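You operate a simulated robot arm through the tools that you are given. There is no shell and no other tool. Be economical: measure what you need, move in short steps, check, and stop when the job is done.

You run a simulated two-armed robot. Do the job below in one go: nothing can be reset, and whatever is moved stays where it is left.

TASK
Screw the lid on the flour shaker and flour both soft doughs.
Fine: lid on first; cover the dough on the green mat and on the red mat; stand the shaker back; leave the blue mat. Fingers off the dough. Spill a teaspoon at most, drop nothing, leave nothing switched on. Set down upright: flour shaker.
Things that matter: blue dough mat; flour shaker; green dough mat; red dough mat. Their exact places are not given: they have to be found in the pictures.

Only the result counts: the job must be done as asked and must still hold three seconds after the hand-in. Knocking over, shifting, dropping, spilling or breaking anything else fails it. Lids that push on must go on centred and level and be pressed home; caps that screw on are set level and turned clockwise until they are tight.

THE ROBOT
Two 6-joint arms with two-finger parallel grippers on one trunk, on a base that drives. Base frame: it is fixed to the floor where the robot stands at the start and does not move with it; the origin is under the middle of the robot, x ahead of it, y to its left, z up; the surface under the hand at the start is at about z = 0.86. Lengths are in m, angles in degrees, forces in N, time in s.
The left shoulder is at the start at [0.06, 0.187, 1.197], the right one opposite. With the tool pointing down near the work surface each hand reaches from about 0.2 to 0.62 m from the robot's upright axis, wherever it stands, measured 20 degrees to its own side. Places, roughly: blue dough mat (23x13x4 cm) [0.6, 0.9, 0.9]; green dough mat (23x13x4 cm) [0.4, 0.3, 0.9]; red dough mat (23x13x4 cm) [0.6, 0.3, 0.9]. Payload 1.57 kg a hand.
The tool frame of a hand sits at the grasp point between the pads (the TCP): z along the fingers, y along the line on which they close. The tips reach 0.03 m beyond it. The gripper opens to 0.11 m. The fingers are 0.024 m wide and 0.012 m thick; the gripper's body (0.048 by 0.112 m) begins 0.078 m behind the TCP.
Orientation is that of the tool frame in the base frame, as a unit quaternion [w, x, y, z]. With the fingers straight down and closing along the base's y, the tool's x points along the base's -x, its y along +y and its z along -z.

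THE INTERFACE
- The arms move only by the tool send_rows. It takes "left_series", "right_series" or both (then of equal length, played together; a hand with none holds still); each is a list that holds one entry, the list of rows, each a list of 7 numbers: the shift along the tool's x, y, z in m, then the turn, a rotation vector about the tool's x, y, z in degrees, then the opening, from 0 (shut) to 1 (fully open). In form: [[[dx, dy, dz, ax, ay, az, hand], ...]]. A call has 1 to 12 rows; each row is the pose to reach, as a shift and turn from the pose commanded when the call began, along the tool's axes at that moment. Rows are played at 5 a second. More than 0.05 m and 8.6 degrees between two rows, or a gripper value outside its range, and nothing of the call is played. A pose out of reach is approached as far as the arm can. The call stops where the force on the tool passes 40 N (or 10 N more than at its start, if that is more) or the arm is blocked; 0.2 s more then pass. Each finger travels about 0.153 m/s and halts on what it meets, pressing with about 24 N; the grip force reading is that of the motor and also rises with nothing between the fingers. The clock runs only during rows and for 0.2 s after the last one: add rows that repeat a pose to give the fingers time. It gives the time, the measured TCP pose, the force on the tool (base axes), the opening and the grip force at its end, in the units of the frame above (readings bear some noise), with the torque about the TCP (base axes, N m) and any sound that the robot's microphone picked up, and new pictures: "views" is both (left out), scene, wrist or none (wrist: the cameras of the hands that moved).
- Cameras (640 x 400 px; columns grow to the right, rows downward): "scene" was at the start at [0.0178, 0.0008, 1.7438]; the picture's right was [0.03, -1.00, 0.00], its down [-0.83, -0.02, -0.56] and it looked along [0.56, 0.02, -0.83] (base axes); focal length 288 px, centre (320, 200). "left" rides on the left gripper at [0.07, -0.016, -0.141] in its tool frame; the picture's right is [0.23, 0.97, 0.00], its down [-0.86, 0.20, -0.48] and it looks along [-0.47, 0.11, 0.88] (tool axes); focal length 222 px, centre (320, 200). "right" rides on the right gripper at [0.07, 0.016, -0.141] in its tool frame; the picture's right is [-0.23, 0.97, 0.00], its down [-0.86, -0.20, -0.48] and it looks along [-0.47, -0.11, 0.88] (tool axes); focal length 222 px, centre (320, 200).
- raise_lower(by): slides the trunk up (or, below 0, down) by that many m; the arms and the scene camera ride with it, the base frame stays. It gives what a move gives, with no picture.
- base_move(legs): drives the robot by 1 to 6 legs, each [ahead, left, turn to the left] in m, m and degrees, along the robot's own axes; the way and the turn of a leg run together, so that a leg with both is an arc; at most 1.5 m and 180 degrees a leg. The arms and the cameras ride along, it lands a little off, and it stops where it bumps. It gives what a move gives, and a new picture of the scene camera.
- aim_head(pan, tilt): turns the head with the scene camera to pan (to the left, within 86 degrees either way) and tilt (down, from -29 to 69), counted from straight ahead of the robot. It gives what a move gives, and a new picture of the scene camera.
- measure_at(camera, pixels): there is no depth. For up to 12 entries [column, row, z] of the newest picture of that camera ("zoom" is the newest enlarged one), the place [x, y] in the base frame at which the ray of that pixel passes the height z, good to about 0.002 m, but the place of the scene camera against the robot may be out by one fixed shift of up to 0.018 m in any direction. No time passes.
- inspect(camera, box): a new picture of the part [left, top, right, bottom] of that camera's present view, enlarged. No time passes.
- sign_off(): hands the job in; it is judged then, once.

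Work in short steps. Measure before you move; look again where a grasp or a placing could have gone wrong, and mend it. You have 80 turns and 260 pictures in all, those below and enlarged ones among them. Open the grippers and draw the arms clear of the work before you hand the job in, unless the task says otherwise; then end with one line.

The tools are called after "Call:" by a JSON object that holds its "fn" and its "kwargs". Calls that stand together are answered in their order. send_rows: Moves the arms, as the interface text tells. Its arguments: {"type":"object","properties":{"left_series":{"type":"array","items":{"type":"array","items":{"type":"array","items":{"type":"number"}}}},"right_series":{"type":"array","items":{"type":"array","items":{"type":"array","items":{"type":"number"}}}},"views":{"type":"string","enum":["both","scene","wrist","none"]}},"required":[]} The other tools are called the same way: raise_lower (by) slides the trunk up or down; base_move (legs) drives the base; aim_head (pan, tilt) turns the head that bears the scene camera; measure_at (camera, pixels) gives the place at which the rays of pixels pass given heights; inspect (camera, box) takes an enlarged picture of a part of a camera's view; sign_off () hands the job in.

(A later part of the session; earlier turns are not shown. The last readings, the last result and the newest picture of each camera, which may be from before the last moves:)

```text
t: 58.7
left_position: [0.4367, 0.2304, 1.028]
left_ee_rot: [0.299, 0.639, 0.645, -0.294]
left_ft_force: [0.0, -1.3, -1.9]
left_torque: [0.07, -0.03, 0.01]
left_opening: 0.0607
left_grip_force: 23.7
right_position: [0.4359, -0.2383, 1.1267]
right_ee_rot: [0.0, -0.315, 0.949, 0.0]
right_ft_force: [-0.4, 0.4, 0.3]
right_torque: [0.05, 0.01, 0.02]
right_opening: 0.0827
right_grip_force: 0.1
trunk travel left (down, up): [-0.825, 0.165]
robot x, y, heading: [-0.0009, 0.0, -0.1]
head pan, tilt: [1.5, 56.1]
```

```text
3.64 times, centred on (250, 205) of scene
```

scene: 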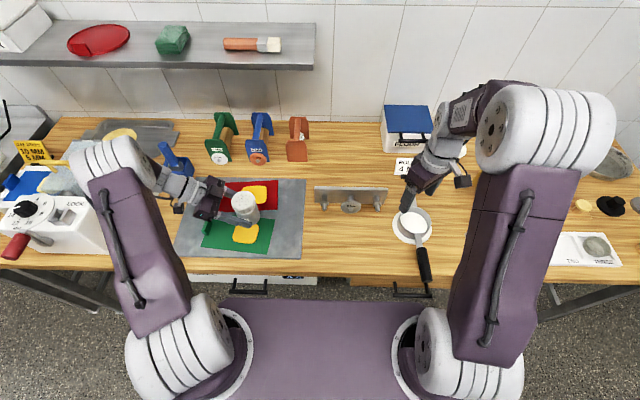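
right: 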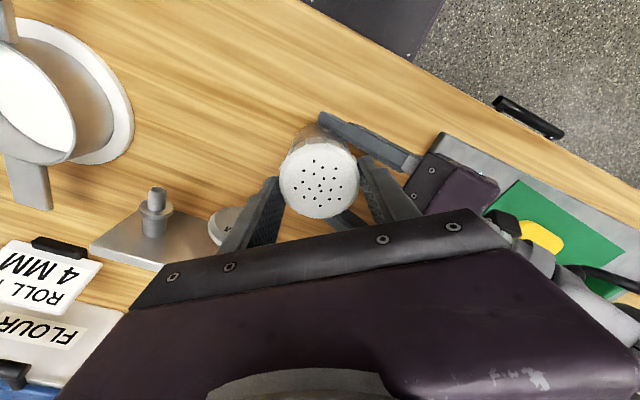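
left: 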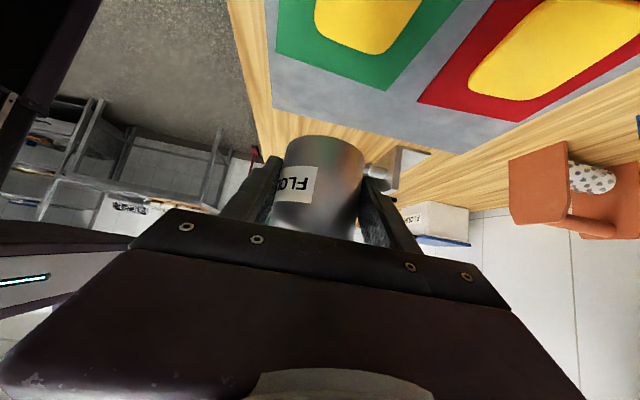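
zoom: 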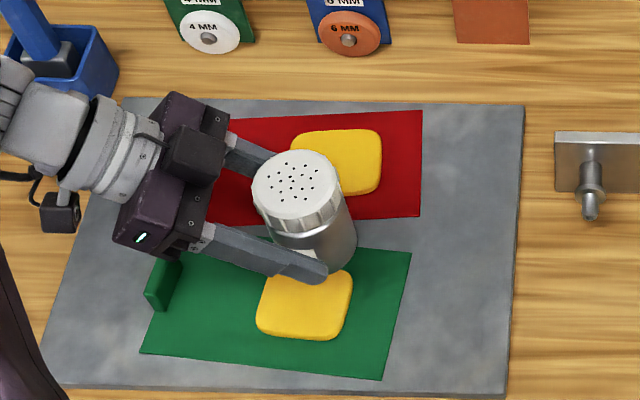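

Jar secure above the green dough. Level the tool (pitch 40°, mouth stays above the dough), preparing for the roll.

Call:
{"fn": "send_rows", "kwargs": {"left_series": [[[0, 0.001, 0, 0, -8, 0, 0.42], [0, 0.002, 0, 0, -16, 0, 0.42], [0, 0.003, 0, 0, -24, 0, 0.42], [0, 0.004, 0, 0, -32, 0, 0.42], [0, 0.005, 0, 0, -40, 0, 0.42], [0, 0.005, 0, 0, -40, 0, 0.42]]]}}

Call:
{"fn": "inspect", "kwargs": {"camera": "scene", "box": [170, 150, 330, 260]}}

```text
t: 60.1
left_position: [0.4395, 0.2275, 1.0325]
left_ee_rot: [0.503, 0.499, 0.505, -0.493]
left_ft_force: [-0.4, 0.2, -2.3]
left_torque: [0.02, 0.01, 0.01]
left_opening: 0.0608
left_grip_force: 24.1
left hand out of reach, approached as far as the arm can: row 5, 6
right_position: [0.4357, -0.2376, 1.127]
right_ee_rot: [0.0, -0.314, 0.949, 0.0]
right_ft_force: [-0.6, 0.3, -0.9]
right_torque: [0.01, 0.01, 0.01]
right_opening: 0.0825
right_grip_force: 0.1
trunk travel left (down, up): [-0.825, 0.165]
robot x, y, heading: [-0.0, 0.0031, -0.2]
head pan, tilt: [1.5, 56.1]
```

scene: 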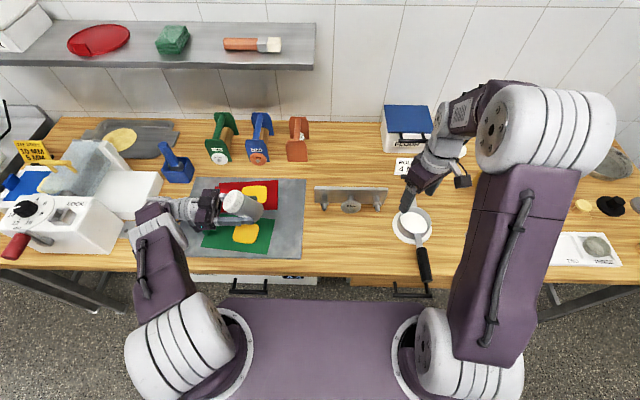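
left: 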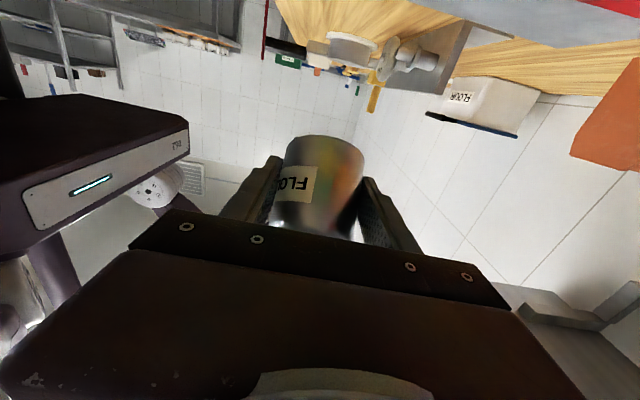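

```text
3.64 times, centred on (250, 205) of scene
```

zoom: 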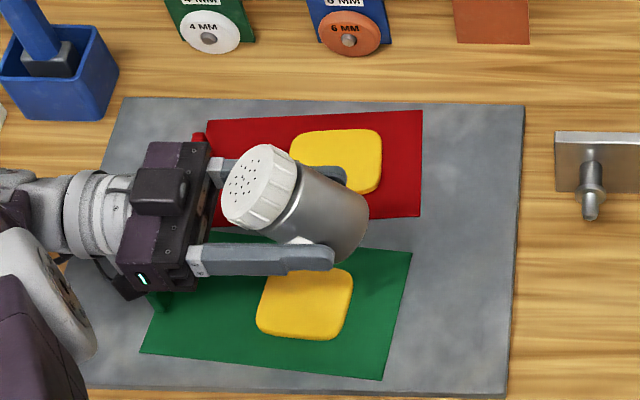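

Tool is horizontal, no spill. Now roll −180° about the tool axis in two calls, compensating x so the mouth stays above the green dough.

Call:
{"fn": "send_rows", "kwargs": {"left_series": [[[0.0, -0.0038, -0.001, 0, 0, -8.5, 0.42], [0.002, -0.0104, -0.002, 0, 0, -17, 0.42], [0.004, -0.0167, -0.003, 0, 0, -25.5, 0.42], [0.006, -0.0226, -0.004, 0, 0, -34, 0.42], [0.008, -0.0279, -0.004, 0, 0, -42.5, 0.42], [0.01, -0.0325, -0.004, 0, 0, -51, 0.42], [0.012, -0.0364, -0.004, 0, 0, -59.5, 0.42], [0.014, -0.0394, -0.004, 0, 0, -68, 0.42], [0.016, -0.0414, -0.004, 0, 0, -76.5, 0.42]]]}}

Call:
{"fn": "inspect", "kwargs": {"camera": "scene", "box": [170, 150, 330, 260]}}

```text
t: 62.1
left_position: [0.3976, 0.2306, 1.0171]
left_ee_rot: [0.088, 0.079, 0.704, -0.7]
left_ft_force: [0.0, -0.2, -2.7]
left_torque: [0.0, 0.05, 0.01]
left_opening: 0.0607
left_grip_force: 24.2
right_position: [0.4357, -0.2383, 1.1273]
right_ee_rot: [0.0, -0.315, 0.949, 0.0]
right_ft_force: [0.4, 1.0, -0.4]
right_torque: [0.02, -0.01, 0.0]
right_opening: 0.0825
right_grip_force: 0.1
trunk travel left (down, up): [-0.825, 0.165]
robot x, y, heading: [0.0017, -0.0023, 0.1]
head pan, tilt: [1.5, 56.1]
```

scene: 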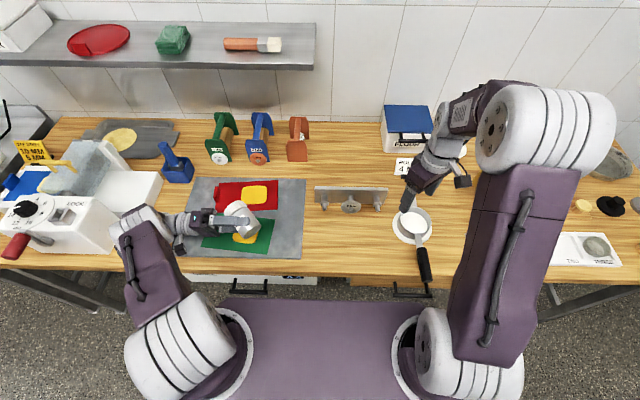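
left: 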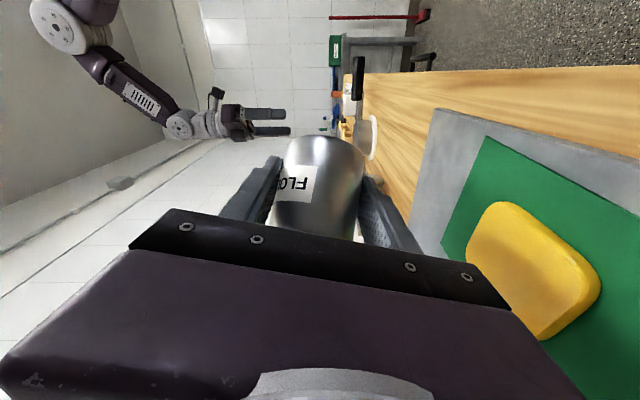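

```text
3.64 times, centred on (250, 205) of scene
```

zoom: 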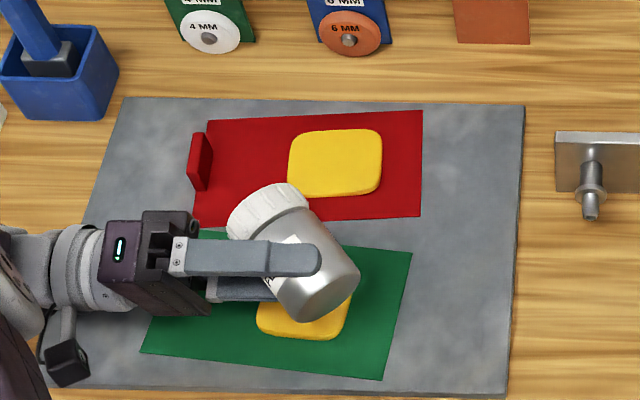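

The jar is at ~80° and fine. Check mouth position over the dough: lid centre ≈ (268,208) in the zoom.

Call:
{"fn": "measure_at", "kwargs": {"camera": "zoom", "pixels": [[250, 205, 1.02], [268, 208, 1.02], [305, 303, 0.89], [335, 163, 0.89]]}}

```text
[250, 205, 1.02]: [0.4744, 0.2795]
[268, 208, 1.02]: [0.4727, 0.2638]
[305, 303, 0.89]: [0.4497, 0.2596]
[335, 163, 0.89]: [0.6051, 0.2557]
```

Mouth is above the dough (slightly far side); shift −5 mm x, −4 mm y, and continue the roll to ~136°, then look.

Call:
{"fn": "send_rows", "kwargs": {"left_series": [[[0.0059, -0.0014, 0.002, 0, 0, -8.5, 0.42], [0.006, -0.0014, 0.004, 0, 0, -17, 0.42], [0.0051, -0.0012, 0.004, 0, 0, -25.5, 0.42], [0.0033, -0.0008, 0.004, 0, 0, -34, 0.42], [0.0006, -0.0001, 0.004, 0, 0, -42.5, 0.42], [-0.003, 0.0007, 0.004, 0, 0, -51, 0.42], [-0.0075, 0.0018, 0.004, 0, 0, -59.5, 0.42]]], "views": "none"}}

Call:
{"fn": "inspect", "kwargs": {"camera": "scene", "box": [170, 150, 330, 260]}}

Call:
{"fn": "inspect", "kwargs": {"camera": "left", "box": [0, 0, 640, 400]}}

```text
t: 63.7
left_position: [0.4061, 0.2284, 1.017]
left_ee_rot: [-0.271, -0.281, 0.651, -0.651]
left_ft_force: [0.5, -0.3, -2.2]
left_torque: [-0.01, 0.04, 0.0]
left_opening: 0.0603
left_grip_force: 23.7
right_position: [0.4359, -0.2385, 1.1272]
right_ee_rot: [0.0, -0.315, 0.949, -0.001]
right_ft_force: [1.0, 0.3, -0.1]
right_torque: [0.04, -0.03, -0.02]
right_opening: 0.0828
right_grip_force: 0.2
trunk travel left (down, up): [-0.825, 0.165]
robot x, y, heading: [0.001, -0.001, 0.0]
head pan, tilt: [1.5, 56.1]
```

```text
3.64 times, centred on (250, 205) of scene
```

zoom: 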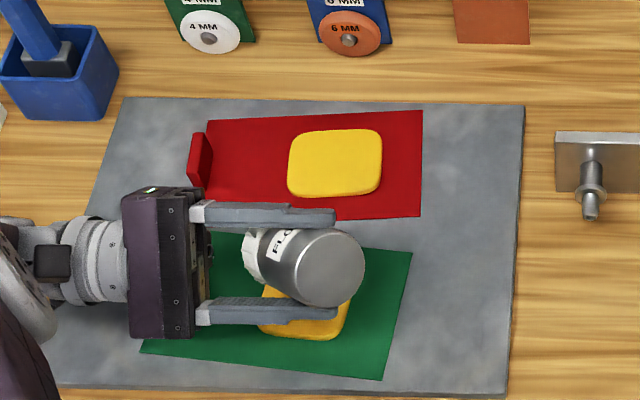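

```text
1.00 times, centred on (320, 200) of left (not enlarged: the box is as wide or as high as the picture)
```

zoom: 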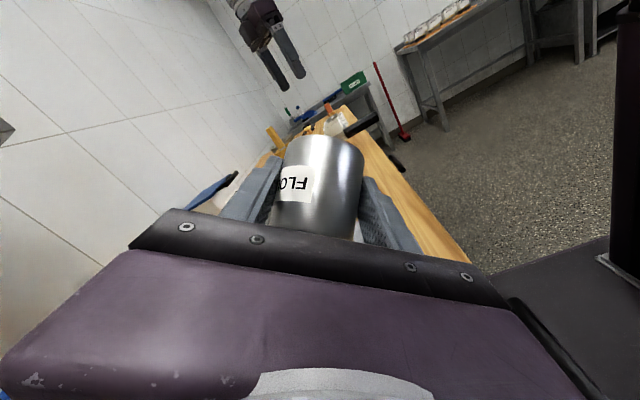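

No flour out yet at 123° tilt. Finish the roll to ~180° and hold briefly.

Call:
{"fn": "send_rows", "kwargs": {"left_series": [[[-0.0036, -0.0037, 0, 0, 0, -8.5, 0.42], [-0.0076, -0.0079, 0, 0, 0, -17, 0.42], [-0.012, -0.0124, 0, 0, 0, -25.5, 0.42], [-0.0165, -0.0171, 0, 0, 0, -34, 0.42], [-0.0212, -0.0219, 0, 0, 0, -42.5, 0.42], [-0.0212, -0.0219, 0, 0, 0, -42.5, 0.42]]], "views": "none"}}

Call:
{"fn": "inspect", "kwargs": {"camera": "scene", "box": [170, 150, 330, 260]}}

```text
t: 65.1
left_position: [0.4344, 0.2249, 1.0195]
left_ee_rot: [0.487, 0.499, -0.505, 0.509]
left_ft_force: [0.1, 0.0, -2.5]
left_torque: [-0.01, -0.01, 0.03]
left_opening: 0.061
left_grip_force: 24.0
left hand out of reach, approached as far as the arm can: row 5, 6
right_position: [0.4344, -0.237, 1.1271]
right_ee_rot: [-0.001, -0.315, 0.949, -0.001]
right_ft_force: [-0.1, 0.7, 0.1]
right_torque: [-0.02, -0.02, 0.0]
right_opening: 0.0825
right_grip_force: 0.0
trunk travel left (down, up): [-0.825, 0.165]
robot x, y, heading: [-0.0005, 0.0006, -0.2]
head pan, tilt: [1.5, 56.1]
```

```text
3.64 times, centred on (250, 205) of scene
```

zoom: 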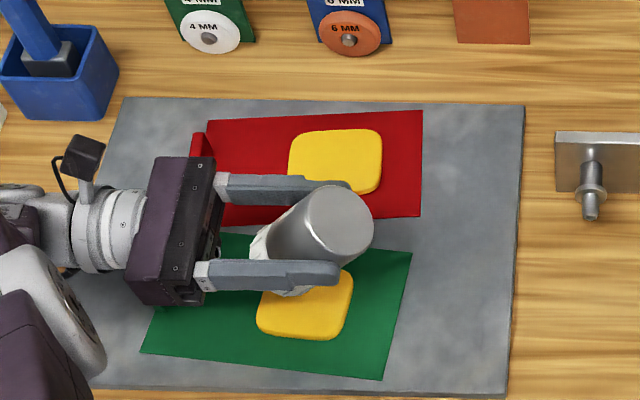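

Tilt is ~140° but no flour flows; weight unchanged. It needs shaking: recentre and shake vertically a few times.

Call:
{"fn": "send_rows", "kwargs": {"left_series": [[[0, -0.008, -0.005, 0, 0, 0, 0.42], [0.03, -0.008, -0.005, 0, 0, 0, 0.42], [0, -0.008, -0.005, 0, 0, 0, 0.42], [0.03, -0.008, -0.005, 0, 0, 0, 0.42], [0, -0.008, -0.005, 0, 0, 0, 0.42]]], "views": "none"}}

Call:
{"fn": "inspect", "kwargs": {"camera": "scene", "box": [170, 150, 330, 260]}}

```text
t: 66.3
left_position: [0.4393, 0.2285, 1.0329]
left_ee_rot: [0.485, 0.499, -0.506, 0.51]
left_ft_force: [0.4, 0.2, -2.3]
left_torque: [0.02, 0.0, 0.0]
left_opening: 0.0606
left_grip_force: 24.0
left hand out of reach, approached as far as the arm can: row 1, 3, 5
right_position: [0.4356, -0.2384, 1.1268]
right_ee_rot: [-0.001, -0.314, 0.949, -0.001]
right_ft_force: [0.8, -0.3, -0.6]
right_torque: [0.01, -0.01, 0.01]
right_opening: 0.0824
right_grip_force: 0.0
trunk travel left (down, up): [-0.825, 0.165]
robot x, y, heading: [0.0013, -0.0018, -0.3]
head pan, tilt: [1.5, 56.1]
```

```text
3.64 times, centred on (250, 205) of scene
```

zoom: 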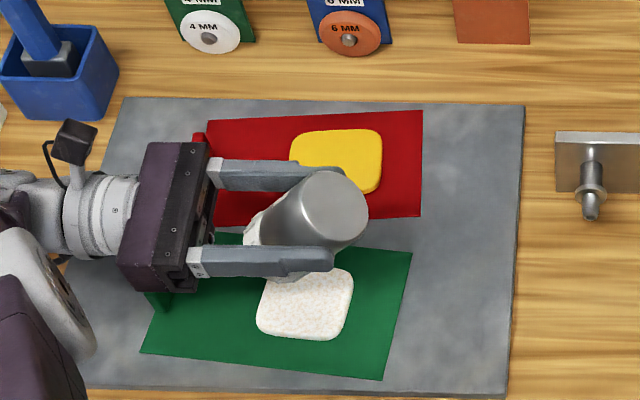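

The green dough is fully floured with a clean mat. Roll slowly back to ~85° tilt over the green dough before moving to the red one.

Call:
{"fn": "send_rows", "kwargs": {"left_series": [[[0, 0.0071, 0, 0, 0, 7, 0.42], [0, 0.0126, 0, 0, 0, 14, 0.42], [0, 0.0179, 0, 0, 0, 21, 0.42], [0, 0.0229, 0, 0, 0, 28, 0.42], [0, 0.0275, 0, 0, 0, 35, 0.42], [0, 0.0317, 0, 0, 0, 42, 0.42], [0, 0.0355, 0, 0, 0, 49, 0.42], [0, 0.0388, 0, 0, 0, 56, 0.42], [0, 0.0414, 0, 0, 0, 64, 0.42], [0, 0.0435, 0, 0, 0, 72, 0.42], [0, 0.0449, 0, 0, 0, 80, 0.42], [0, 0.0456, 0, 0, 0, 88, 0.42]]], "views": "none"}}

Call:
{"fn": "inspect", "kwargs": {"camera": "scene", "box": [170, 150, 330, 260]}}

```text
t: 68.9
left_position: [0.3924, 0.2259, 1.0295]
left_ee_rot: [0.004, -0.005, 0.709, -0.705]
left_ft_force: [-0.3, -0.1, -3.0]
left_torque: [-0.01, 0.04, 0.01]
left_opening: 0.0608
left_grip_force: 24.3
right_position: [0.435, -0.2384, 1.1277]
right_ee_rot: [-0.001, -0.315, 0.949, 0.0]
right_ft_force: [0.8, 0.5, 1.1]
right_torque: [-0.03, 0.03, 0.01]
right_opening: 0.0824
right_grip_force: 0.0
trunk travel left (down, up): [-0.825, 0.165]
robot x, y, heading: [0.0017, 0.0014, -0.0]
head pan, tilt: [1.5, 56.1]
```

```text
3.64 times, centred on (250, 205) of scene
```

zoom: 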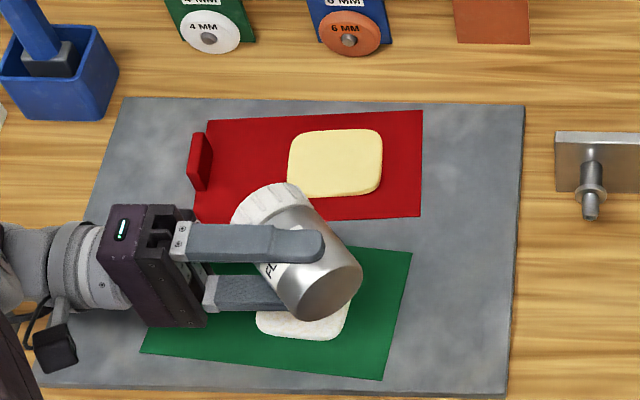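

The red dough already caught a light dusting; mats and slab stay clean. Tip slightly further back and move +0.157 m in x to the red dough.

Call:
{"fn": "send_rows", "kwargs": {"left_series": [[[0, 0, 0, 0, 0, 8, 0.42], [0, 0, 0, 0, 0, 16, 0.42], [-0.012, 0, 0, 0, 0, 20, 0.42], [-0.032, 0, 0, 0, 0, 20, 0.42], [-0.052, 0, -0.001, 0, 0, 20, 0.42], [-0.072, 0, -0.002, 0, 0, 20, 0.42], [-0.092, 0, -0.003, 0, 0, 20, 0.42], [-0.112, 0, -0.004, 0, 0, 20, 0.42], [-0.132, 0, -0.004, 0, 0, 20, 0.42], [-0.148, 0, -0.004, 0, 0, 20, 0.42], [-0.157, 0, -0.004, 0, 0, 20, 0.42], [-0.157, 0, -0.004, 0, 0, 20, 0.42]]], "views": "none"}}

Call:
{"fn": "inspect", "kwargs": {"camera": "scene", "box": [170, 150, 330, 260]}}

```text
t: 71.5
left_position: [0.4762, 0.1946, 1.0537]
left_ee_rot: [0.126, 0.117, 0.699, -0.694]
left_ft_force: [-0.5, 0.4, -2.0]
left_torque: [-0.03, 0.05, -0.02]
left_opening: 0.061
left_grip_force: 23.8
left hand out of reach, approached as far as the arm can: row 5, 6, 7, 8, 9, 10, 11, 12
right_position: [0.4342, -0.2382, 1.1279]
right_ee_rot: [0.0, -0.315, 0.949, 0.0]
right_ft_force: [-0.7, 0.0, -0.2]
right_torque: [0.0, -0.03, 0.01]
right_opening: 0.0825
right_grip_force: 0.0
trunk travel left (down, up): [-0.825, 0.165]
robot x, y, heading: [-0.0008, -0.0019, -0.1]
head pan, tilt: [1.5, 56.1]
```

```text
3.64 times, centred on (250, 205) of scene
```

zoom: 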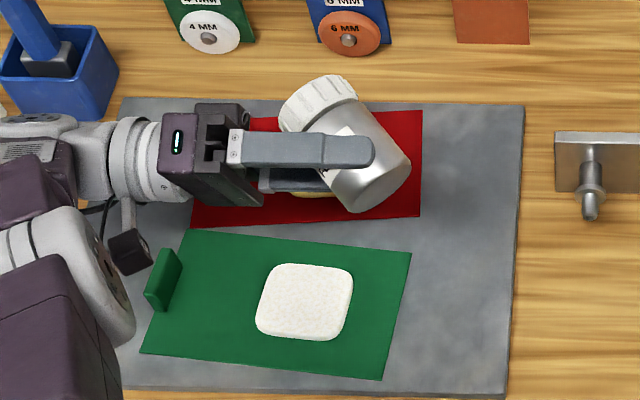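

The sideways pose runs out of reach. Yaw the tool 45° towards forward (about base z) while moving the mouth above the red dough.

Call:
{"fn": "send_rows", "kwargs": {"left_series": [[[-0.008, 0.0046, -0.001, -1.27, -3.5, 0, 0.42], [-0.016, 0.0092, -0.002, -2.55, -7.05, 0, 0.42], [-0.024, 0.0138, -0.003, -3.8, -10.6, 0, 0.42], [-0.032, 0.0184, -0.004, -5.1, -14.1, 0, 0.42], [-0.04, 0.023, -0.005, -6.4, -17.6, 0, 0.42], [-0.048, 0.0277, -0.006, -7.65, -21.15, 0, 0.42], [-0.056, 0.0323, -0.007, -8.9, -24.7, 0, 0.42], [-0.064, 0.037, -0.008, -10.2, -28.2, 0, 0.42], [-0.072, 0.0415, -0.01, -11.5, -31.7, 0, 0.42], [-0.08, 0.046, -0.011, -12.75, -35.25, 0, 0.42], [-0.088, 0.051, -0.012, -14, -38.8, 0, 0.42], [-0.095, 0.0553, -0.0125, -15.3, -42.3, 0, 0.42]]], "views": "none"}}

Call:
{"fn": "inspect", "kwargs": {"camera": "scene", "box": [170, 150, 330, 260]}}

```text
t: 74.1
left_position: [0.5862, 0.2131, 1.0331]
left_ee_rot: [0.383, -0.158, 0.692, -0.592]
left_ft_force: [-0.4, -0.1, -2.0]
left_torque: [-0.06, 0.03, -0.01]
left_opening: 0.0607
left_grip_force: 23.9
right_position: [0.4348, -0.2389, 1.1277]
right_ee_rot: [0.0, -0.315, 0.949, -0.001]
right_ft_force: [-0.2, 0.0, -0.4]
right_torque: [0.01, -0.01, 0.01]
right_opening: 0.0825
right_grip_force: 0.0
trunk travel left (down, up): [-0.825, 0.165]
robot x, y, heading: [-0.0008, 0.0008, -0.2]
head pan, tilt: [1.5, 56.1]
```

```text
3.64 times, centred on (250, 205) of scene
```

zoom: 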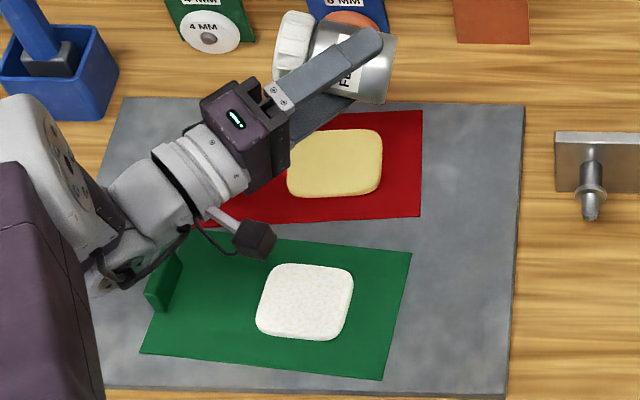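

Reached. Measure mouth vs red dough in this zoom.

Call:
{"fn": "measure_at", "kwargs": {"camera": "zoom", "pixels": [[292, 48, 1.045], [283, 45, 1.045], [335, 163, 0.89], [305, 303, 0.89]]}}

```text
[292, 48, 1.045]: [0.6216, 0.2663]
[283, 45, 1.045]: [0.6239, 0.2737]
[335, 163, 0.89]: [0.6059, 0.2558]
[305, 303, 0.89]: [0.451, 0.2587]
```

Mouth is above the red dough. Roll ~101° to invert, keeping the mouth over its centre.

Call:
{"fn": "send_rows", "kwargs": {"left_series": [[[0.0034, 0.0014, 0.0004, 0, 0, -8.4, 0.42], [0.0059, 0.0032, 0.0008, 0, 0, -16.8, 0.42], [0.0075, 0.0052, 0.0013, 0, 0, -25.2, 0.42], [0.0081, 0.0076, 0.0017, 0, 0, -33.6, 0.42], [0.008, 0.0104, 0.0021, 0, 0, -42, 0.42], [0.0069, 0.0134, 0.0025, 0, 0, -50.4, 0.42], [0.0033, 0.0147, 0.0025, 0, 0, -58.8, 0.42], [-0.001, 0.0163, 0.0025, 0, 0, -67.2, 0.42], [-0.0059, 0.0181, 0.0025, 0, 0, -75.6, 0.42], [-0.0114, 0.02, 0.0025, 0, 0, -84, 0.42], [-0.0172, 0.0222, 0.0025, 0, 0, -92.4, 0.42], [-0.0233, 0.0244, 0.0025, 0, 0, -100.8, 0.42]]], "views": "none"}}

Call:
{"fn": "inspect", "kwargs": {"camera": "scene", "box": [170, 150, 330, 260]}}

```text
t: 76.7
left_position: [0.6088, 0.2335, 1.0182]
left_ee_rot: [0.212, 0.634, -0.317, 0.673]
left_ft_force: [0.7, -0.3, -2.6]
left_torque: [0.02, 0.0, 0.0]
left_opening: 0.0604
left_grip_force: 23.7
right_position: [0.435, -0.2381, 1.1271]
right_ee_rot: [-0.001, -0.315, 0.949, 0.0]
right_ft_force: [-0.7, -0.6, 0.6]
right_torque: [0.01, 0.02, 0.01]
right_opening: 0.0824
right_grip_force: 0.0
trunk travel left (down, up): [-0.825, 0.165]
robot x, y, heading: [-0.0004, -0.0018, -0.1]
head pan, tilt: [1.5, 56.1]
```

```text
3.64 times, centred on (250, 205) of scene
```

zoom: 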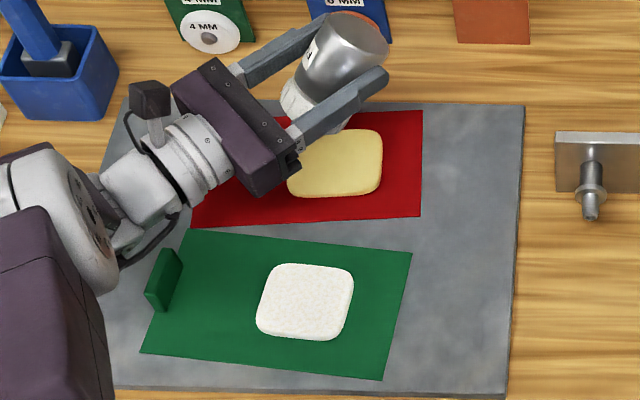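

Inverted over the red dough (mouth ≈ (0.594, 0.258)). Shake vertically.

Call:
{"fn": "send_rows", "kwargs": {"left_series": [[[0.0296, -0.0048, 0, 0, 0, 0, 0.42], [0, 0, 0, 0, 0, 0, 0.42], [0.0296, -0.0048, 0, 0, 0, 0, 0.42], [0, 0, 0, 0, 0, 0, 0.42]]], "views": "none"}}

Call:
{"fn": "inspect", "kwargs": {"camera": "scene", "box": [170, 150, 330, 260]}}

```text
t: 77.7
left_position: [0.6084, 0.2337, 1.0174]
left_ee_rot: [0.212, 0.633, -0.319, 0.672]
left_ft_force: [-0.1, 0.1, -3.7]
left_torque: [-0.04, 0.0, -0.04]
left_opening: 0.0607
left_grip_force: 24.0
right_position: [0.4363, -0.2376, 1.1266]
right_ee_rot: [0.0, -0.315, 0.949, 0.001]
right_ft_force: [-0.4, 0.6, -0.3]
right_torque: [-0.01, -0.01, -0.01]
right_opening: 0.0822
right_grip_force: 0.1
trunk travel left (down, up): [-0.825, 0.165]
robot x, y, heading: [-0.0013, -0.0025, -0.1]
head pan, tilt: [1.5, 56.1]
```

```text
3.64 times, centred on (250, 205) of scene
```

zoom: 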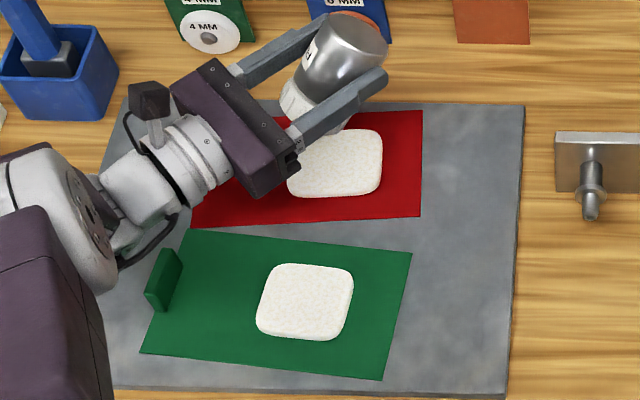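

Both doughs are floured. Hold a moment, then roll back with the mouth kept above the red dough.

Call:
{"fn": "send_rows", "kwargs": {"left_series": [[[0, 0, 0, 0, 0, 0, 0.42], [0.001, 0.0064, 0, 0, 0, 8.4, 0.42], [0.002, 0.0126, 0, 0, 0, 16.8, 0.42], [0.003, 0.0183, 0, 0, 0, 25.2, 0.42], [0.0038, 0.0235, 0, 0, 0, 33.6, 0.42], [0.0045, 0.0279, 0, 0, 0, 42, 0.42], [0.0051, 0.0317, 0, 0, 0, 50.4, 0.42], [0.0056, 0.0346, 0, 0, 0, 58.8, 0.42], [0.0059, 0.0366, 0, 0, 0, 67.2, 0.42], [0.0061, 0.0377, 0, 0, 0, 75.6, 0.42], [0.0061, 0.0378, 0, 0, 0, 84, 0.42], [0.006, 0.037, 0, 0, 0, 92.4, 0.42]]], "views": "none"}}

Call:
{"fn": "inspect", "kwargs": {"camera": "scene", "box": [170, 150, 330, 260]}}

```text
t: 80.3
left_position: [0.5832, 0.2054, 1.017]
left_ee_rot: [0.34, -0.207, 0.678, -0.618]
left_ft_force: [0.2, 0.5, -1.7]
left_torque: [0.01, 0.04, 0.01]
left_opening: 0.0602
left_grip_force: 24.1
right_position: [0.4358, -0.239, 1.1267]
right_ee_rot: [0.0, -0.315, 0.949, -0.001]
right_ft_force: [0.1, -0.4, -0.5]
right_torque: [0.01, 0.0, 0.0]
right_opening: 0.0826
right_grip_force: 0.0
trunk travel left (down, up): [-0.825, 0.165]
robot x, y, heading: [0.0006, 0.0009, -0.1]
head pan, tilt: [1.5, 56.1]
```

```text
3.64 times, centred on (250, 205) of scene
```

zoom: 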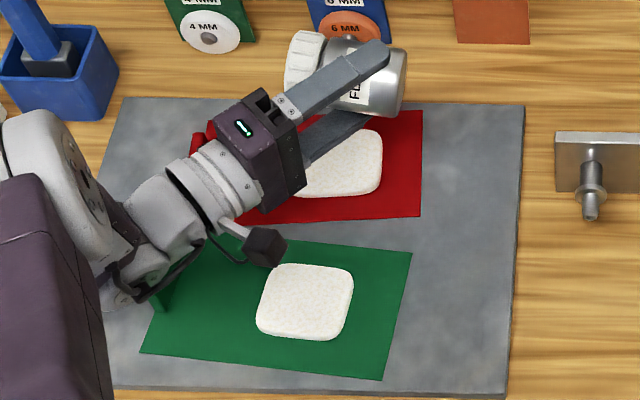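

Clean. Roll the remaining ~78° back (tool still level) and rise 5 cm.

Call:
{"fn": "send_rows", "kwargs": {"left_series": [[[-0.001, -0.005, 0, 0, 0, 7.8, 0.42], [-0.002, -0.01, 0, 0, 0, 15.6, 0.42], [-0.003, -0.015, 0, 0, 0, 23.4, 0.42], [-0.004, -0.02, 0, 0, 0, 31.2, 0.42], [-0.005, -0.025, 0, 0, 0, 39, 0.42], [-0.006, -0.03, 0, 0, 0, 46.8, 0.42], [-0.007, -0.035, 0, 0, 0, 54.6, 0.42], [-0.008, -0.04, 0, 0, 0, 62.4, 0.42], [-0.009, -0.045, 0, 0, 0, 70.2, 0.42], [-0.01, -0.049, 0, 0, 0, 78, 0.42], [-0.01, -0.049, 0, 0, 0, 78, 0.42]]], "views": "scene"}}

```text
t: 82.7
left_position: [0.5834, 0.2051, 1.0686]
left_ee_rot: [0.653, 0.265, 0.657, -0.266]
left_ft_force: [0.7, 0.0, -3.2]
left_torque: [0.02, 0.0, 0.02]
left_opening: 0.0607
left_grip_force: 24.0
right_position: [0.4356, -0.239, 1.1279]
right_ee_rot: [0.0, -0.315, 0.949, 0.0]
right_ft_force: [-0.3, 0.5, 0.4]
right_torque: [-0.01, -0.01, 0.01]
right_opening: 0.0826
right_grip_force: 0.1
trunk travel left (down, up): [-0.825, 0.165]
robot x, y, heading: [-0.002, -0.0003, -0.2]
head pan, tilt: [1.5, 56.1]
```

scene: 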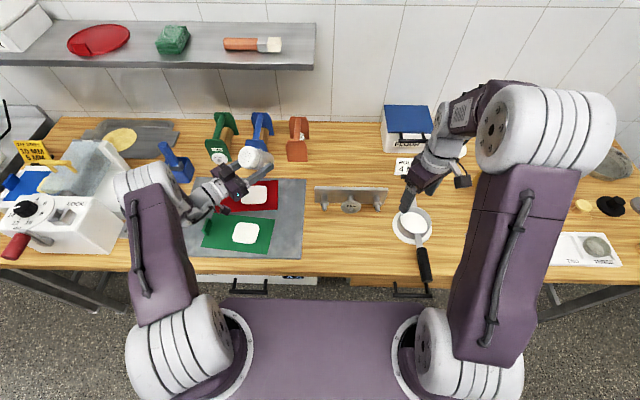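

Pitch the tool back 40° so that the jar is upright, then swing it (yaw −45°) over the clear wood near (0.432, -0.03).

Call:
{"fn": "send_rows", "kwargs": {"left_series": [[[0, 0, 0, 0, 8, 0, 0.42], [0, 0, 0, 0, 16, 0, 0.42], [0, 0, 0, 0, 24, 0, 0.42], [0, 0, 0, 0, 32, 0, 0.42], [0, 0, 0, 0, 40, 0, 0.42], [0, 0, 0, 0, 40, 0, 0.42]]], "views": "none"}}

Call:
{"fn": "send_rows", "kwargs": {"left_series": [[[-0.0003, -0.022, 0.0056, 2.9, 0, 2.4, 0.42], [-0.0007, -0.0445, 0.0111, 5.75, 0, 4.8, 0.42], [-0.001, -0.067, 0.0167, 8.6, 0, 7.2, 0.42], [-0.0013, -0.089, 0.0223, 11.5, 0, 9.6, 0.42], [-0.0017, -0.111, 0.0278, 14.4, 0, 12, 0.42], [-0.002, -0.1335, 0.0334, 17.25, 0, 14.45, 0.42], [-0.0023, -0.156, 0.039, 20.1, 0, 16.9, 0.42], [-0.0027, -0.178, 0.0445, 23, 0, 19.3, 0.42], [-0.003, -0.2, 0.05, 25.9, 0, 21.7, 0.42], [-0.0033, -0.2228, 0.0557, 28.75, 0, 24.1, 0.42], [-0.0037, -0.245, 0.0612, 31.6, 0, 26.5, 0.42], [-0.004, -0.2673, 0.0668, 34.5, 0, 28.9, 0.42]]]}}

```text
t: 84.1
left_position: [0.5827, 0.2057, 1.0693]
left_ee_rot: [0.387, 0.34, 0.842, -0.161]
left_ft_force: [-0.1, -0.3, -2.3]
left_torque: [-0.03, 0.01, 0.02]
left_opening: 0.0606
left_grip_force: 23.6
right_position: [0.4357, -0.2373, 1.1281]
right_ee_rot: [0.001, -0.315, 0.949, 0.0]
right_ft_force: [-1.0, 0.2, -0.2]
right_torque: [0.02, 0.01, 0.03]
right_opening: 0.0826
right_grip_force: 0.1
trunk travel left (down, up): [-0.825, 0.165]
robot x, y, heading: [0.0016, 0.0014, -0.2]
head pan, tilt: [1.5, 56.1]
```

```text
t: 86.7
left_position: [0.4319, -0.0247, 1.0287]
left_ee_rot: [0.298, 0.635, 0.646, -0.3]
left_ft_force: [0.8, -0.1, -2.0]
left_torque: [0.01, 0.03, 0.05]
left_opening: 0.0605
left_grip_force: 24.0
right_position: [0.4353, -0.2391, 1.1277]
right_ee_rot: [0.001, -0.316, 0.949, 0.001]
right_ft_force: [-0.2, -0.2, 0.2]
right_torque: [0.01, 0.0, 0.01]
right_opening: 0.0827
right_grip_force: 0.0
trunk travel left (down, up): [-0.825, 0.165]
robot x, y, heading: [0.0019, 0.0014, -0.2]
head pan, tilt: [1.5, 56.1]
```

scene: 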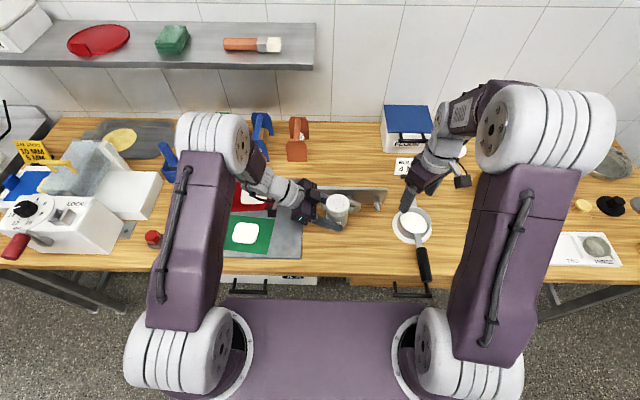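
left: 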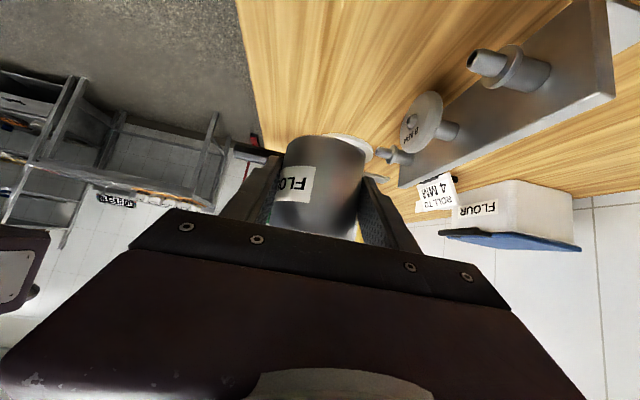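

Jar upright over clear wood, same orientation as when lifted (z then 0.8955). Lower it.

Call:
{"fn": "send_rows", "kwargs": {"left_series": [[[0.023, 0, 0.0193, 0, 0, 0, 0.42], [0.046, 0, 0.0386, 0, 0, 0, 0.42], [0.069, 0, 0.0579, 0, 0, 0, 0.42], [0.084, 0, 0.0707, 0, 0, 0, 0.42], [0.0935, 0, 0.0784, 0, 0, 0, 0.42], [0.098, 0, 0.0823, 0, 0, 0, 0.42], [0.1005, 0, 0.0844, 0, 0, 0, 0.42], [0.1015, 0, 0.0853, 0, 0, 0, 0.42], [0.1023, 0, 0.0859, 0, 0, 0, 0.42]]], "views": "wrist"}}

Call:
{"fn": "inspect", "kwargs": {"camera": "scene", "box": [300, 190, 380, 250]}}

```text
t: 88.7
left_position: [0.4322, -0.0235, 0.8966]
left_ee_rot: [0.298, 0.635, 0.646, -0.3]
left_ft_force: [-0.4, -0.8, -2.2]
left_torque: [0.03, -0.01, -0.01]
left_opening: 0.0606
left_grip_force: 24.2
right_position: [0.4349, -0.2391, 1.1269]
right_ee_rot: [-0.001, -0.315, 0.949, 0.0]
right_ft_force: [0.4, 0.0, 0.0]
right_torque: [-0.01, 0.04, 0.01]
right_opening: 0.0826
right_grip_force: 0.1
trunk travel left (down, up): [-0.825, 0.165]
robot x, y, heading: [-0.0052, -0.0008, -0.0]
head pan, tilt: [1.5, 56.1]
```

left: 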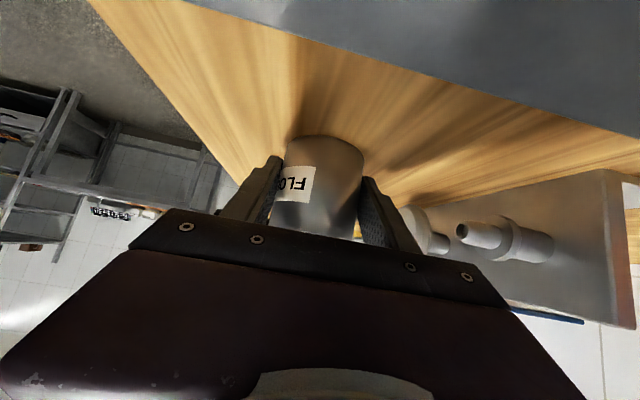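

```text
6.67 times, centred on (340, 220) of scene
```

zoom: 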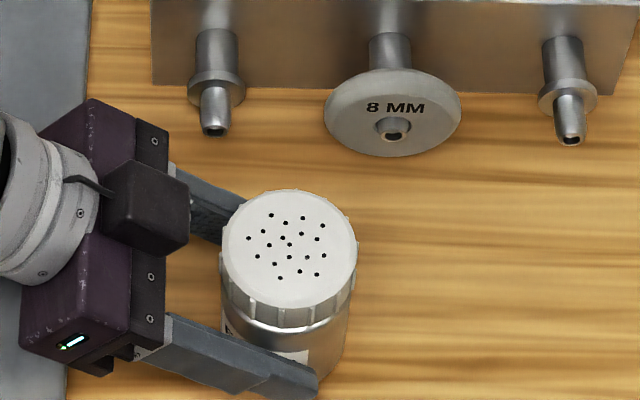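

Still carrying the weight (-2.2 N). Lower in sub-millimetre steps.

Call:
{"fn": "send_rows", "kwargs": {"left_series": [[[0.0006, 0, 0.0005, 0, 0, 0, 0.42], [0.0012, 0, 0.001, 0, 0, 0, 0.42], [0.0016, 0, 0.0013, 0, 0, 0, 0.42], [0.0016, 0, 0.0013, 0, 0, 0, 0.42]]], "views": "none"}}

```text
t: 89.7
left_position: [0.4333, -0.0239, 0.8955]
left_ee_rot: [0.299, 0.636, 0.646, -0.299]
left_ft_force: [2.2, 0.9, 11.7]
left_torque: [0.32, 0.04, -0.06]
left_opening: 0.0606
left_grip_force: 24.5
right_position: [0.434, -0.2383, 1.129]
right_ee_rot: [0.0, -0.315, 0.949, 0.0]
right_ft_force: [-0.4, 0.3, 0.6]
right_torque: [0.02, 0.03, -0.02]
right_opening: 0.0826
right_grip_force: 0.1
trunk travel left (down, up): [-0.825, 0.165]
robot x, y, heading: [0.0019, -0.0036, 0.2]
head pan, tilt: [1.5, 56.1]
```

Touching down (11.7 N). Release, back out along the tool axis, and rise; right hand turns back to neutral yaw meanwhile.

Call:
{"fn": "send_rows", "kwargs": {"left_series": [[[0, 0, 0, 0, 0, 0, 0.6], [0, 0, 0, 0, 0, 0, 0.7], [0, 0, 0, 0, 0, 0, 0.75], [0, 0, -0.02, 0, 0, 0, 0.75], [0, 0, -0.05, 0, 0, 0, 0.75], [0, 0, -0.09, 0, 0, 0, 0.75], [0, 0, -0.13, 0, 0, 0, 0.75], [-0.01, 0, -0.17, 0, 0, 0, 0.75], [-0.03, 0, -0.21, 0, 0, 0, 0.75], [-0.05, 0, -0.25, 0, 0, 0, 0.75]]], "right_series": [[[0, 0, 0, 0, 0, 4, 0.75], [0, 0, 0, 0, 0, 8, 0.75], [0, 0, 0, 0, 0, 12, 0.75], [0, 0, 0, 0, 0, 16, 0.75], [0, 0, 0, 0, 0, 20, 0.75], [0, 0, 0, 0, 0, 24, 0.75], [0, 0, 0, 0, 0, 28, 0.75], [0, 0, 0, 0, 0, 32, 0.75], [0, 0, 0, 0, 0, 36, 0.75], [0, 0, 0, 0, 0, 36.7, 0.75]]]}}

Call:
{"fn": "inspect", "kwargs": {"camera": "scene", "box": [300, 180, 380, 250]}}

```text
t: 91.9
left_position: [0.4316, 0.1394, 1.0943]
left_ee_rot: [0.298, 0.636, 0.646, -0.3]
left_ft_force: [-0.1, 0.6, 0.4]
left_torque: [-0.03, 0.0, 0.0]
left_opening: 0.0823
left_grip_force: 0.1
right_position: [0.4332, -0.2379, 1.1272]
right_ee_rot: [0.001, 0.0, 1.0, 0.0]
right_ft_force: [0.0, 0.4, 0.1]
right_torque: [0.01, 0.0, 0.01]
right_opening: 0.0824
right_grip_force: 0.1
trunk travel left (down, up): [-0.825, 0.165]
robot x, y, heading: [0.0006, 0.0011, 0.0]
head pan, tilt: [1.5, 56.1]
```

scene: 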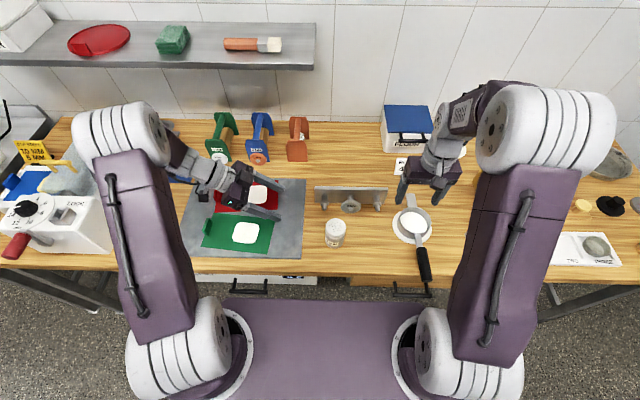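
right: 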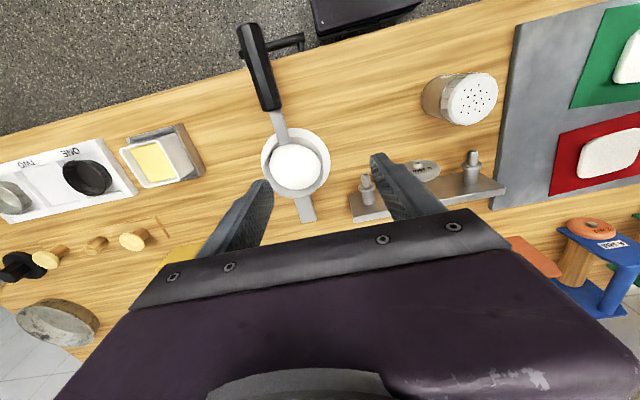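
left: 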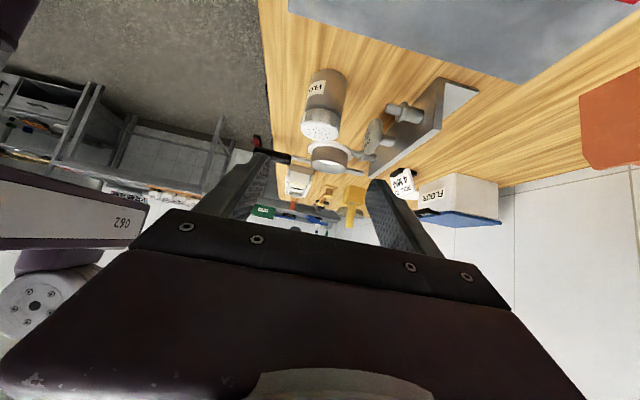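

```text
5.71 times, centred on (340, 215) of scene
```

zoom: 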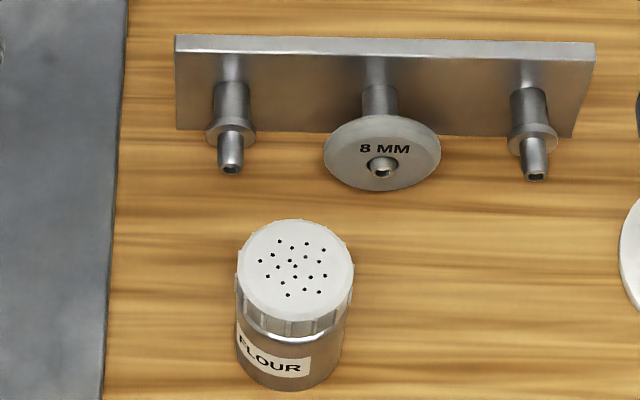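

The shaker stands upright. I'll return it to its original spot (0.478, -0.0345) with a right-hand top grip, as when it was moved. Measure it first.

Call:
{"fn": "measure_at", "kwargs": {"camera": "right", "pixels": [[472, 99, 0.949], [448, 102, 0.949], [497, 97, 0.949]]}}

Call:
{"fn": "send_rows", "kwargs": {"right_series": [[[0, 0.04, 0.015, 0, 0, 0, 0.8], [0, 0.08, 0.03, 0, 0, 0, 0.8], [0, 0.12, 0.045, 0, 0, 0, 0.8], [0, 0.16, 0.06, 0, 0, 0, 0.8], [0, 0.205, 0.07, 0, 0, 0, 0.8], [0, 0.205, 0.07, 0, 0, 0, 0.8]]], "views": "wrist"}}

```text
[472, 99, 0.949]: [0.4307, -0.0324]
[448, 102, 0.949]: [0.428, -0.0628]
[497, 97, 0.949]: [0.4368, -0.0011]
```

```text
t: 93.3
left_position: [0.4328, 0.1376, 1.0936]
left_ee_rot: [0.298, 0.635, 0.646, -0.3]
left_ft_force: [0.5, -0.9, 0.2]
left_torque: [0.02, 0.02, -0.02]
left_opening: 0.0825
left_grip_force: 0.1
right_position: [0.4303, -0.034, 1.0584]
right_ee_rot: [0.0, 0.0, 1.0, 0.001]
right_ft_force: [0.6, 0.0, -0.3]
right_torque: [0.01, 0.02, -0.01]
right_opening: 0.0879
right_grip_force: 0.0
trunk travel left (down, up): [-0.825, 0.165]
robot x, y, heading: [0.0013, 0.001, -0.2]
head pan, tilt: [1.5, 56.1]
```

right: 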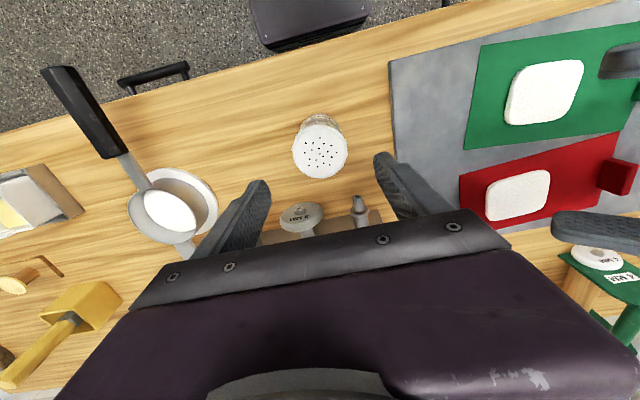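

Directly above the shaker. Descend and grip the body.

Call:
{"fn": "measure_at", "kwargs": {"camera": "right", "pixels": [[320, 151, 0.949], [292, 151, 0.949], [348, 151, 0.949]]}}

Call:
{"fn": "send_rows", "kwargs": {"right_series": [[[0, 0.001, 0.04, 0, 0, 0, 0.8], [0, 0.001, 0.08, 0, 0, 0, 0.8], [0, 0.001, 0.12, 0, 0, 0, 0.8], [0, 0.001, 0.145, 0, 0, 0, 0.8], [0, 0.001, 0.158, 0, 0, 0, 0.8], [0, 0.001, 0.158, 0, 0, 0, 0.7], [0, 0.001, 0.158, 0, 0, 0, 0.62], [0, 0.001, 0.158, 0, 0, 0, 0.54], [0, 0.001, 0.158, 0, 0, 0, 0.45], [0, 0.001, 0.158, 0, 0, 0, 0.45]]], "views": "wrist"}}

```text
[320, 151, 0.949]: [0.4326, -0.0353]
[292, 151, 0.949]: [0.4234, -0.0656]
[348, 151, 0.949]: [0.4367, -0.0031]
```

```text
t: 95.5
left_position: [0.4346, 0.1376, 1.0956]
left_ee_rot: [0.298, 0.635, 0.647, -0.3]
left_ft_force: [0.5, 0.3, 0.2]
left_torque: [0.01, -0.03, 0.0]
left_opening: 0.0825
left_grip_force: 0.2
right_position: [0.4329, -0.0324, 0.9012]
right_ee_rot: [0.0, 0.0, 1.0, 0.001]
right_ft_force: [0.0, 0.9, -0.1]
right_torque: [-0.05, -0.01, -0.04]
right_opening: 0.0614
right_grip_force: 23.7
trunk travel left (down, up): [-0.825, 0.165]
robot x, y, heading: [-0.0029, -0.0009, 0.2]
head pan, tilt: [1.5, 56.1]
```

right: 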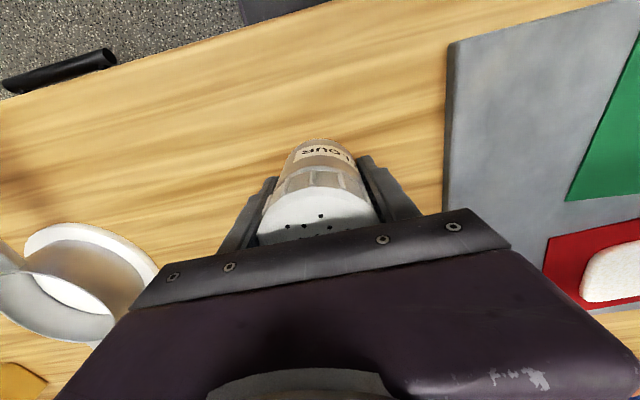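

Gripped. Lift 2 cm, move +46 mm in x, lower.

Call:
{"fn": "send_rows", "kwargs": {"right_series": [[[0, 0, -0.01, 0, 0, 0, 0.45], [0, 0, -0.02, 0, 0, 0, 0.45], [-0.015, -0.001, -0.02, 0, 0, 0, 0.45], [-0.03, -0.002, -0.02, 0, 0, 0, 0.45], [-0.045, -0.002, -0.02, 0, 0, 0, 0.45], [-0.045, -0.002, -0.02, 0, 0, 0, 0.45], [-0.045, -0.002, -0.012, 0, 0, 0, 0.45], [-0.045, -0.002, -0.005, 0, 0, 0, 0.45], [-0.045, -0.002, -0.001, 0, 0, 0, 0.45], [-0.045, -0.002, 0, 0, 0, 0, 0.45], [-0.045, -0.002, 0.0005, 0, 0, 0, 0.45]]], "views": "wrist"}}

```text
t: 97.9
left_position: [0.4324, 0.1378, 1.0951]
left_ee_rot: [0.298, 0.635, 0.647, -0.299]
left_ft_force: [0.7, -0.3, 0.5]
left_torque: [-0.02, 0.01, 0.0]
left_opening: 0.0828
left_grip_force: 0.0
right_position: [0.4779, -0.0355, 0.9006]
right_ee_rot: [0.001, 0.0, 1.0, 0.001]
right_ft_force: [-0.2, -4.4, 13.3]
right_torque: [-0.41, 0.27, 0.03]
right_opening: 0.0614
right_grip_force: 24.1
trunk travel left (down, up): [-0.825, 0.165]
robot x, y, heading: [-0.0015, 0.0027, 0.2]
head pan, tilt: [1.5, 56.1]
```

right: 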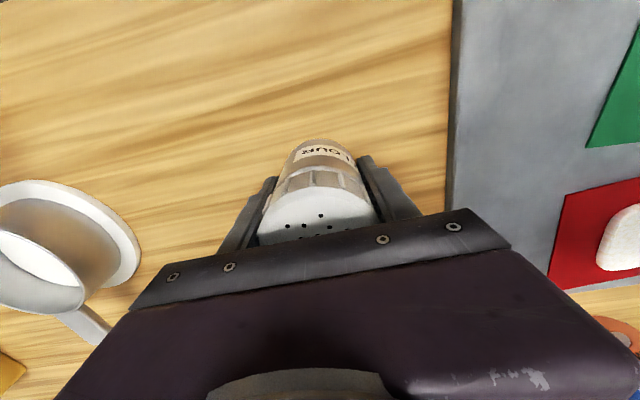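

On the table at (0.478, -0.035) with 13 N contact. Open, rise straight up and draw both arms clear.

Call:
{"fn": "send_rows", "kwargs": {"right_series": [[[0, 0, 0, 0, 0, 0, 0.6], [0, 0, 0, 0, 0, 0, 0.72], [0, 0, 0, 0, 0, 0, 0.78], [0, 0, -0.025, 0, 0, 0, 0.78], [0, 0, -0.065, 0, 0, 0, 0.78], [0, 0, -0.11, 0, 0, 0, 0.78], [0, 0, -0.155, 0, 0, 0, 0.78], [0.005, -0.03, -0.19, 0, 0, 0, 0.9], [0.01, -0.07, -0.22, 0, 0, 0, 1], [0.02, -0.11, -0.24, 0, 0, 0, 1], [0.03, -0.15, -0.25, 0, 0, 0, 1], [0.03, -0.15, -0.25, 0, 0, 0, 1]]], "left_series": [[[0, 0, 0, 0, 0, 0, 0.75], [-0.02, 0, -0.02, 0, 0, 0, 0.8], [-0.045, 0, -0.04, 0, 0, 0, 1], [-0.07, 0, -0.06, 0, 0, 0, 1], [-0.09, 0, -0.075, 0, 0, 0, 1], [-0.09, 0, -0.075, 0, 0, 0, 1], [-0.09, 0, -0.075, 0, 0, 0, 1], [-0.09, 0, -0.075, 0, 0, 0, 1], [-0.09, 0, -0.075, 0, 0, 0, 1], [-0.09, 0, -0.075, 0, 0, 0, 1], [-0.09, 0, -0.075, 0, 0, 0, 1], [-0.09, 0, -0.075, 0, 0, 0, 1]]]}}

Call:
{"fn": "inspect", "kwargs": {"camera": "scene", "box": [290, 170, 390, 250]}}

Call:
{"fn": "inspect", "kwargs": {"camera": "scene", "box": [170, 160, 330, 270]}}

```text
refused: row 9 steps farther than a row can; nothing moved
```

```text
5.00 times, centred on (340, 210) of scene
```

zoom: 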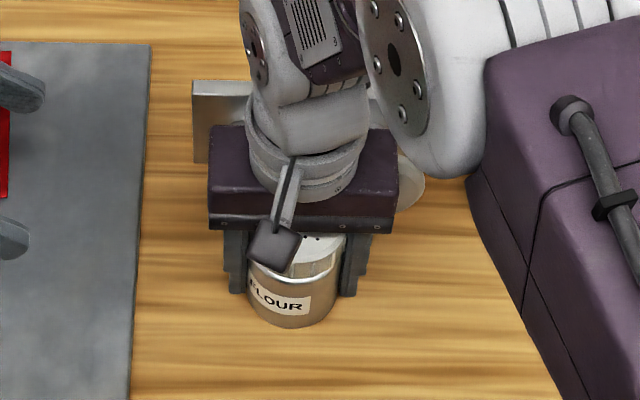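

```text
3.64 times, centred on (250, 215) of scene
```

zoom: 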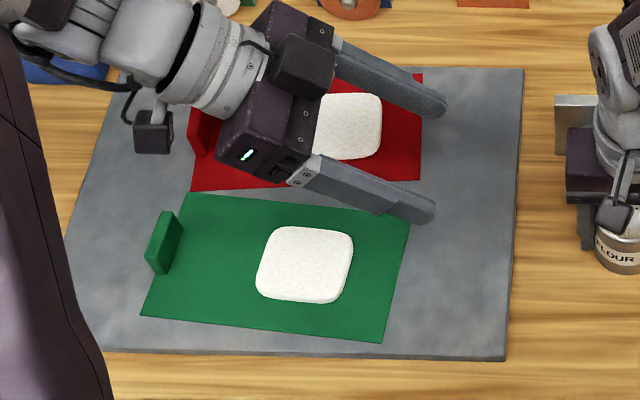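

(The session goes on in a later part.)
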